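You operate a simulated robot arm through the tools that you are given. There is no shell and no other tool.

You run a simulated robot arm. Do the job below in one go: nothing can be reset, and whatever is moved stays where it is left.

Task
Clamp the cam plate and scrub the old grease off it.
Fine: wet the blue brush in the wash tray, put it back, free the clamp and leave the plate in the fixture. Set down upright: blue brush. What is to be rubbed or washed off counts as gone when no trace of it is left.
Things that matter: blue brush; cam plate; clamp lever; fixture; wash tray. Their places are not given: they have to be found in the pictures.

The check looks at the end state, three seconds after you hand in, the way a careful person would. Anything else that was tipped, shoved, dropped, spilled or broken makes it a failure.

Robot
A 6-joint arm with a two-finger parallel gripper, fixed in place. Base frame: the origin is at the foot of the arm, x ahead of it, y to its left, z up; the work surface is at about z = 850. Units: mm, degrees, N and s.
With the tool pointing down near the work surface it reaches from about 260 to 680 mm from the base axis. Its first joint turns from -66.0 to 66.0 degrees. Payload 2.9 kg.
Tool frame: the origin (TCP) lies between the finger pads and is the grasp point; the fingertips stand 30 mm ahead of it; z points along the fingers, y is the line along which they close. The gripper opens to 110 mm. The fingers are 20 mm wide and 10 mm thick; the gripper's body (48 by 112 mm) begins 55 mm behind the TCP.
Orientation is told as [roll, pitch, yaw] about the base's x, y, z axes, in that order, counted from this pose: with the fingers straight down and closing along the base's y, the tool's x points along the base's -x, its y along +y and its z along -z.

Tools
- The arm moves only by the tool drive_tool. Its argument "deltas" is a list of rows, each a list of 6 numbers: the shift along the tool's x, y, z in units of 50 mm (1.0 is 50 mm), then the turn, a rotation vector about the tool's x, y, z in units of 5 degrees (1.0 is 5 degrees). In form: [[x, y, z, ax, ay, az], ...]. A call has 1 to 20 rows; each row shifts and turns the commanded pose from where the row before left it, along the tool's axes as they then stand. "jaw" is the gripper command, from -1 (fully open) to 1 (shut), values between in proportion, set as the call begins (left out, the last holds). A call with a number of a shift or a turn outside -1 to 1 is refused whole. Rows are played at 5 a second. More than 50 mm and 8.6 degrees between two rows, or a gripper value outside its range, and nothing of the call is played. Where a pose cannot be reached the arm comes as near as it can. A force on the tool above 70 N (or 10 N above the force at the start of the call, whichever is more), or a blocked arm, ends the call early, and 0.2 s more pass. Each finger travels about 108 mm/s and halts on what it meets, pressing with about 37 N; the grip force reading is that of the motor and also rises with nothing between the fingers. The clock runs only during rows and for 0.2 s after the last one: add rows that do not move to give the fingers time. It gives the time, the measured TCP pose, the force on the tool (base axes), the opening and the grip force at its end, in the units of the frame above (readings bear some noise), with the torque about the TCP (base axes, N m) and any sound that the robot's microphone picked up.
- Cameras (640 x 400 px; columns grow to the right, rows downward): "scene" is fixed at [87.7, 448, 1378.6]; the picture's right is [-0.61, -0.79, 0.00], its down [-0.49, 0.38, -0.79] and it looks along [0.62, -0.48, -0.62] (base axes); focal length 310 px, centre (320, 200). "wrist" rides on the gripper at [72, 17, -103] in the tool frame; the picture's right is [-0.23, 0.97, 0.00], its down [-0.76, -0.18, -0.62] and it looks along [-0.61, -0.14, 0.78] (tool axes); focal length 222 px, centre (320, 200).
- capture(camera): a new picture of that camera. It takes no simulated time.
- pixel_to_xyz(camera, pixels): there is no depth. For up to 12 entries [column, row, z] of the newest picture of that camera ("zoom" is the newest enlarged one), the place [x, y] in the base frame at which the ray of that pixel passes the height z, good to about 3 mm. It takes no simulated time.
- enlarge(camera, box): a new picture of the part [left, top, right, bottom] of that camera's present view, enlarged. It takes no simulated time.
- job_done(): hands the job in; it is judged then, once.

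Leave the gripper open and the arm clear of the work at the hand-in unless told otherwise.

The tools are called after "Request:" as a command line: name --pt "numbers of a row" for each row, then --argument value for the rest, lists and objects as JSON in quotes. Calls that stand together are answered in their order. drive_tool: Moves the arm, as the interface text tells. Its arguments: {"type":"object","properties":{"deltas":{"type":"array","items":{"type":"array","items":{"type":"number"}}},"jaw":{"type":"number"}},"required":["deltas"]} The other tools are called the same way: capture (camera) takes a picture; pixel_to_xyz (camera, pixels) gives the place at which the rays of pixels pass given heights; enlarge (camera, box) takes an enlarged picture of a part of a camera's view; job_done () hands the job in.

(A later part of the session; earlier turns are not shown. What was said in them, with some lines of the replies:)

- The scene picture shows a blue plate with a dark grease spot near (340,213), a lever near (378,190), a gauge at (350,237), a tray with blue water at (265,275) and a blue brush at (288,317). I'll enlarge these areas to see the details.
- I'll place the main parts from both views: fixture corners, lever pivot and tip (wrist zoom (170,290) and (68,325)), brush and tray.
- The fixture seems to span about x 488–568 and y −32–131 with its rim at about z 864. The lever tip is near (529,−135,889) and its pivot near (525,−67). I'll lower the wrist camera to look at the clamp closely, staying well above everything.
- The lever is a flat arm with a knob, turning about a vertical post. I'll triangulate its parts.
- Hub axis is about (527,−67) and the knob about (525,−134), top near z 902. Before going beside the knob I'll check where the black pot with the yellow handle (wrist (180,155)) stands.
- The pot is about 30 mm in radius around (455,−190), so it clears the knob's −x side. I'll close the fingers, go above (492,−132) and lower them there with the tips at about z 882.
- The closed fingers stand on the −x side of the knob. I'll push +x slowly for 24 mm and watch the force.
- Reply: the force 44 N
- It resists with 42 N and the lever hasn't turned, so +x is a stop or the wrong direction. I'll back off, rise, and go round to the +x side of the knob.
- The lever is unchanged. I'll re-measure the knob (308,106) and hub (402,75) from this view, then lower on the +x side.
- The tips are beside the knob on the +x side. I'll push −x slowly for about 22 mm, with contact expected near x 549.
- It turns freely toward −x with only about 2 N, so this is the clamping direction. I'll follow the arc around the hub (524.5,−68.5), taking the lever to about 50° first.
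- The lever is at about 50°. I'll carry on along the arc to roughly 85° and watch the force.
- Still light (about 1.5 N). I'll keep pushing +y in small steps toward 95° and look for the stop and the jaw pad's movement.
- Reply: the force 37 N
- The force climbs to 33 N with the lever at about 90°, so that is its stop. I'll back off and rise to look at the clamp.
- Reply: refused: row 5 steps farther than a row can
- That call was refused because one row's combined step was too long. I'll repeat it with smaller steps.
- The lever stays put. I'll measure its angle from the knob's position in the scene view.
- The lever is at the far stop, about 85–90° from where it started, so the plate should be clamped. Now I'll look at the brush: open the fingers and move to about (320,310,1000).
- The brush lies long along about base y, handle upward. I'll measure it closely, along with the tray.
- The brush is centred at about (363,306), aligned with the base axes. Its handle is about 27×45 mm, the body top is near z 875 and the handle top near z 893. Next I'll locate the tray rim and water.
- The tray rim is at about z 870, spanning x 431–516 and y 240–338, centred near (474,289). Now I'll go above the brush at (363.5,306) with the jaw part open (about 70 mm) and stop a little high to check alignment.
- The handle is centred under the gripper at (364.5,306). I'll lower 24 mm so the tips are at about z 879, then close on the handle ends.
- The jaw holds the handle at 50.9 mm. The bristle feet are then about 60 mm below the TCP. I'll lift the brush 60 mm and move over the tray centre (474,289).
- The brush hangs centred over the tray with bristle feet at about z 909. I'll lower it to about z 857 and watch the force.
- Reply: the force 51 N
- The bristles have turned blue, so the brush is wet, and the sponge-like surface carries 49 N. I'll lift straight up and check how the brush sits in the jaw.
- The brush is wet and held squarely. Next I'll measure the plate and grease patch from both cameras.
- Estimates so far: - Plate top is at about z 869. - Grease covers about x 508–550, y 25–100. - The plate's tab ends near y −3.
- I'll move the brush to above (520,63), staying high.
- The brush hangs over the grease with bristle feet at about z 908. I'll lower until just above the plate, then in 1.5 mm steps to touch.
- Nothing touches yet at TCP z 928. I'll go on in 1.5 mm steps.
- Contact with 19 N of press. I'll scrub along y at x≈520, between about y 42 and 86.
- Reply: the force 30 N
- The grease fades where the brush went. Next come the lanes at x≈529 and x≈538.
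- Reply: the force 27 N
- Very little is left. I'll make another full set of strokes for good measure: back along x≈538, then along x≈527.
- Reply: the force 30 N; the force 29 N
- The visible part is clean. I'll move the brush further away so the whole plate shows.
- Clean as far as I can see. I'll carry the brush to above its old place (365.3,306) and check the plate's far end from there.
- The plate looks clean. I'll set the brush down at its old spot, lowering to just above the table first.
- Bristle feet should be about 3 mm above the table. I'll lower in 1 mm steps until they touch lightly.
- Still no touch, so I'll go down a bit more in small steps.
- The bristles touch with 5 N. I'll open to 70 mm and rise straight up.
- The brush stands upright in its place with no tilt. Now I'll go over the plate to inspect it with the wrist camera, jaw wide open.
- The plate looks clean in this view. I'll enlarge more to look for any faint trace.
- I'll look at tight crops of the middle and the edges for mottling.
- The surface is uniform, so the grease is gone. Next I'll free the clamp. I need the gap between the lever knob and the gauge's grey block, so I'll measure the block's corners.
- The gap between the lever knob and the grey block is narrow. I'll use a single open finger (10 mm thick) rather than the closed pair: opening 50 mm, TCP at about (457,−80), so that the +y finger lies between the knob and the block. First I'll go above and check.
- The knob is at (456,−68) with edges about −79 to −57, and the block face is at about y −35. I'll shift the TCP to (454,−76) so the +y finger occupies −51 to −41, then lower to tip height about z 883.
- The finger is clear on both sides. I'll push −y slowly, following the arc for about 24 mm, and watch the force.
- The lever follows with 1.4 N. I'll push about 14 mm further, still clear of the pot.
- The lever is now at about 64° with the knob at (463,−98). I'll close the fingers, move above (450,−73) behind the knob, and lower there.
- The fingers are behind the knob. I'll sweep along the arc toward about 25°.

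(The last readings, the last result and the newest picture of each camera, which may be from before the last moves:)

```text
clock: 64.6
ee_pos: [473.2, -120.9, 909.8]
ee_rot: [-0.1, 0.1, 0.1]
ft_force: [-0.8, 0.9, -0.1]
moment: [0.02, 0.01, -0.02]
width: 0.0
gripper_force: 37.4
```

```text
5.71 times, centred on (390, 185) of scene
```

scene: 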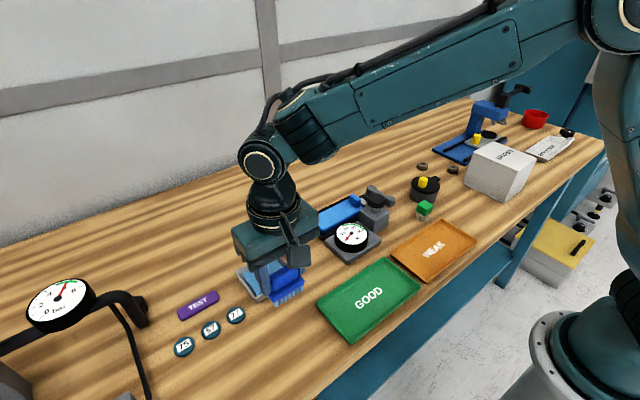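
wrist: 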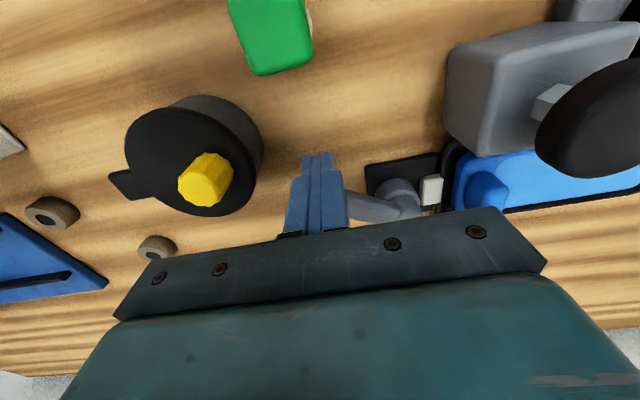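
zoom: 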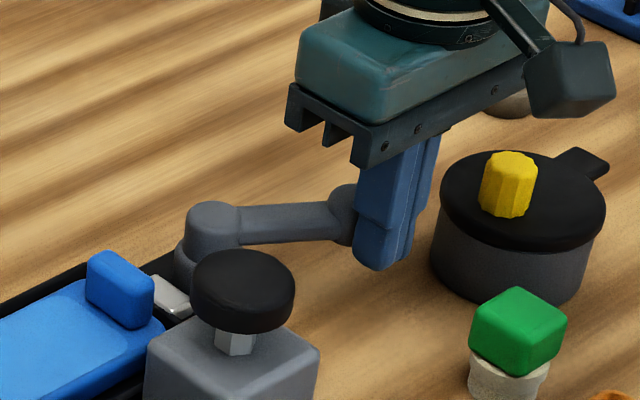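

Light forces and the lever is at about 25°. I'll continue to the starting stop.

Request:
drive_tool --pt "-0.098 -0.077 0 0 0 0" --pt "-0.098 -0.077 0 0 0 0" --pt "-0.11 -0.058 0 0 0 0" --pt "-0.11 -0.05 0 0 0 0" --pt "-0.06 -0.01 0 0 0 0"

Request:
enlarge --camera "scene" --box '[340, 150, 440, 220]'

Request:
capture --camera "wrist"

```text
clock: 65.8
ee_pos: [497.6, -134.8, 909.8]
ee_rot: [-0.1, 0.0, 0.0]
ft_force: [-0.6, -0.3, -0.9]
moment: [0.02, 0.03, -0.04]
width: 0.0
gripper_force: 37.3
```

```text
5.71 times, centred on (390, 185) of scene
```

zoom: 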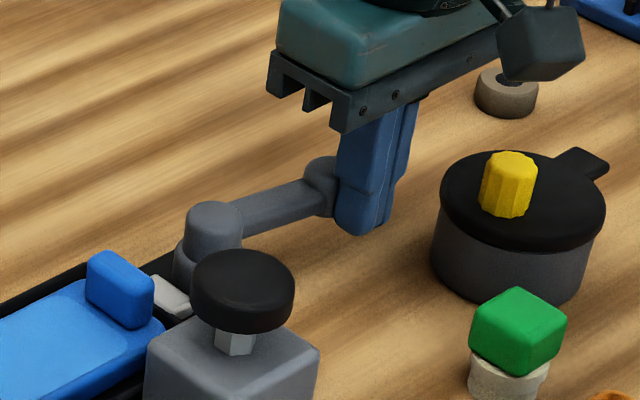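

```text
taken
```

wrist: 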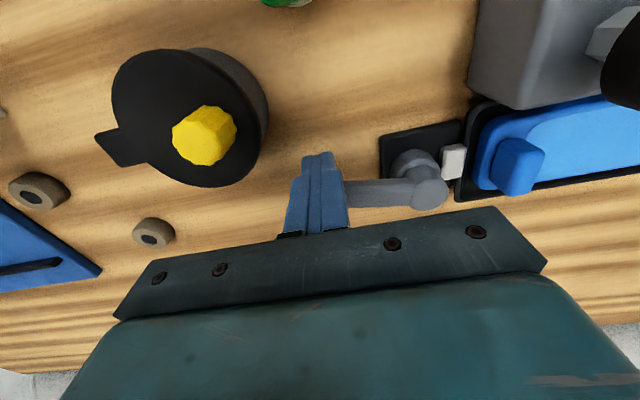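

Almost there. I'll push +x in 2 mm steps until the stop is felt.

Request:
drive_tool --pt "-0.05 0 0 0 0 0" --pt "-0.05 0 0 0 0 0" --pt "-0.05 0 0 0 0 0" --pt "0 0 0 0 0 0"

```text
clock: 66.8
ee_pos: [505.9, -133.6, 910.1]
ee_rot: [0.0, 0.0, -0.1]
ft_force: [-1.0, -0.3, 0.1]
moment: [0.01, 0.02, 0.02]
width: 0.0
gripper_force: 37.0
```

Request:
drive_tool --pt "-0.05 0 0 0 0 0" --pt "-0.05 0 0 0 0 0" --pt "0 0 0 0 0 0"

Request:
enlarge --camera "scene" --box '[340, 150, 440, 220]'

```text
clock: 67.6
ee_pos: [511.0, -134.1, 909.3]
ee_rot: [0.0, 0.0, 0.1]
ft_force: [-2.8, -0.4, 0.0]
moment: [-0.04, 0.02, 0.04]
width: 0.0
gripper_force: 37.5
```

```text
5.71 times, centred on (390, 185) of scene
```

zoom: 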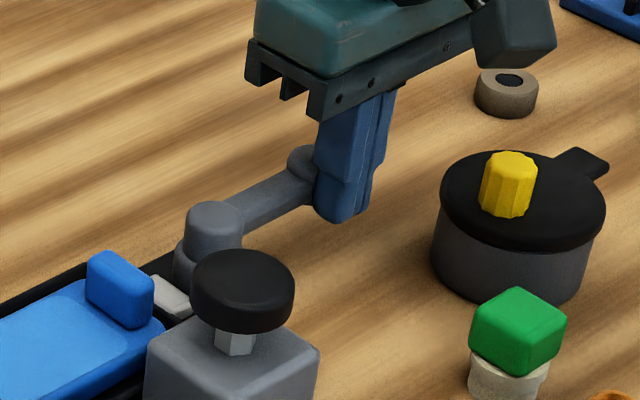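

Request:
drive_tool --pt "-0.03 0 0 0 0 0" --pt "-0.03 0 0 0 0 0" --pt "0 0 0 0 0 0"

```text
clock: 68.4
ee_pos: [511.4, -133.6, 909.7]
ee_rot: [0.1, 0.6, -0.1]
ft_force: [-27.7, 0.4, 6.9]
moment: [-0.02, 0.33, 0.09]
width: 0.0
gripper_force: 37.1
```

The stop is reached with 28 N at the same x as at the start, so the clamp is free. I'll back off, rise and open the gripper.

Request:
drive_tool --pt "0.2 0 0 0 0 0" --pt "0.2 0 0 0 0 0" --pt "0 0 -0.6 0 0 0" --pt "0 0 -0.9 0 0 0" --pt "0 0 -0.9 0 0 0" --pt "0 0 -0.9 0 0 0" --pt "0 0 0 0 0 0"

Request:
drive_tool --pt "0.3 0.3 -0.5 0 0 0" --pt "0.3 0.3 -0.5 0 0 0" --pt "0 0 0 0 0 0" --pt "0 0 0 0 0 0" --jaw -1

Request:
capture --camera "wrist"

Request:
capture --camera "scene"

Request:
enlarge --camera "scene" --box '[300, 165, 410, 240]'

```text
clock: 70.0
ee_pos: [492.3, -133.5, 1075.2]
ee_rot: [-0.1, -0.1, 0.0]
ft_force: [-0.6, -0.5, -0.4]
moment: [0.02, 0.02, 0.03]
width: 0.0
gripper_force: 37.1
```

```text
clock: 71.0
ee_pos: [463.1, -105.4, 1123.7]
ee_rot: [-0.1, 0.0, 0.0]
ft_force: [0.6, 0.7, -0.3]
moment: [0.0, 0.0, 0.01]
width: 109.9
gripper_force: 0.1
```

```text
taken
```

wrist: 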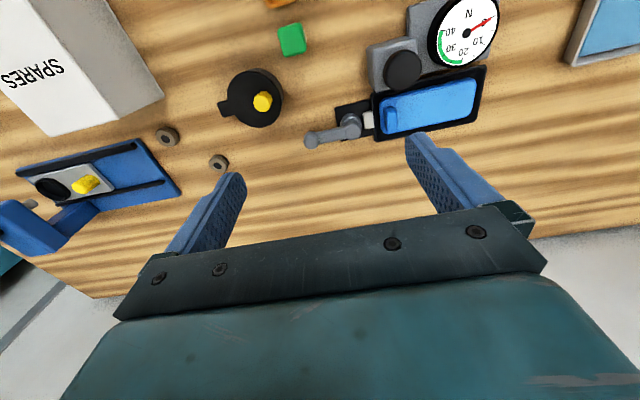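

```text
taken
```

scene: 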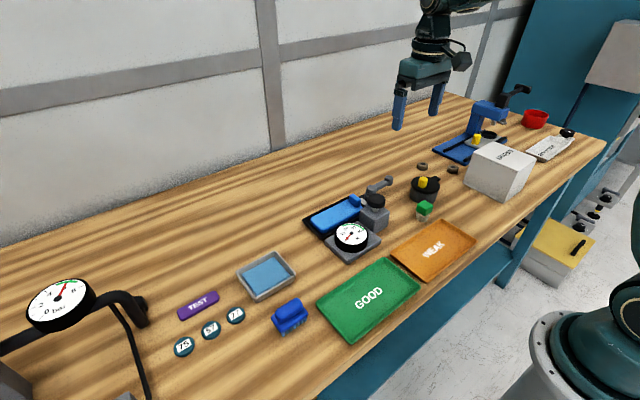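

```text
5.33 times, centred on (355, 202) of scene
```

zoom: 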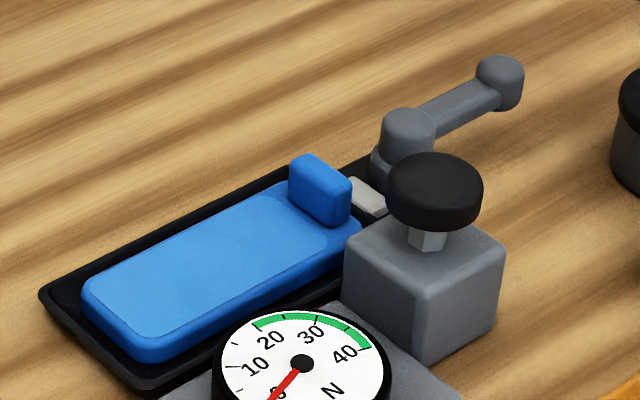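

Everything stands as at the start except the clean plate. I'll take one last close look at the brush and plate before handing in.

Request:
enlarge --camera "scene" --box '[220, 260, 340, 350]'

Request:
enlarge --camera "wrist" --box '[360, 60, 500, 145]'

Request:
pixel_to_xyz --camera "scene" --pixels '[[283.4, 335.4, 850], [305.4, 319.6, 850]]'

```text
4.44 times, centred on (280, 305) of scene
```

zoom: 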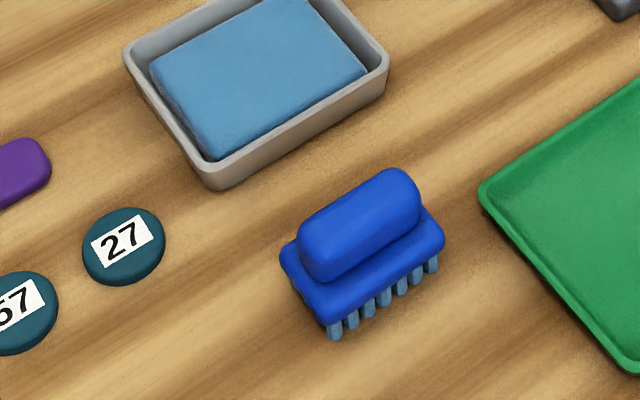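

```text
4.57 times, centred on (430, 102) of wrist
```

zoom: 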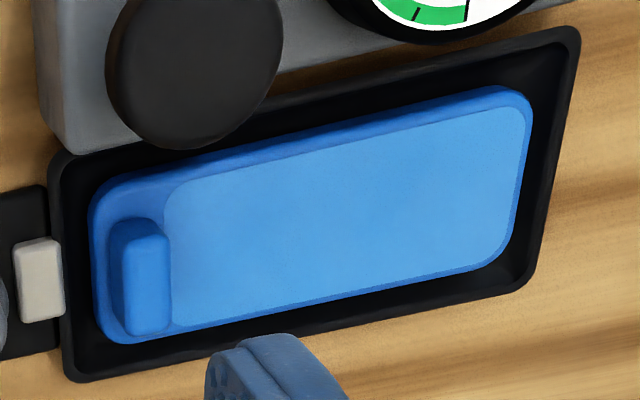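

```text
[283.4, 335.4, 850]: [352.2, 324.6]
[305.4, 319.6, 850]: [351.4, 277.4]
```

The brush stands upright within about 4 mm of where it started, with wet bristles. The plate is clean and in the fixture, and the lever is back at its free stop. The gripper is open and the arm is clear, so I'm handing in.

Request:
job_done

```text
The job is handed in.
```

The cam plate was clamped, scrubbed clean of the old grease, and left in the fixture with the clamp freed. The job is handed in.

- **Clamp:** I pushed the lever about 90° to its far stop before scrubbing and returned it to its starting stop afterwards. The pale pad beside the plate did not visibly move, so I judged clamping by the lever reaching its stop.
- **Brush:** I wetted it in the wash tray (the bristles turned blue). It now stands upright about 4 mm from where it was.
- **Grease:** after two sets of strokes over the whole patch, close-up views from both cameras showed no trace.
- **Everything else:** nothing else on the bench looks moved. The gripper is open and the arm is clear of the work.
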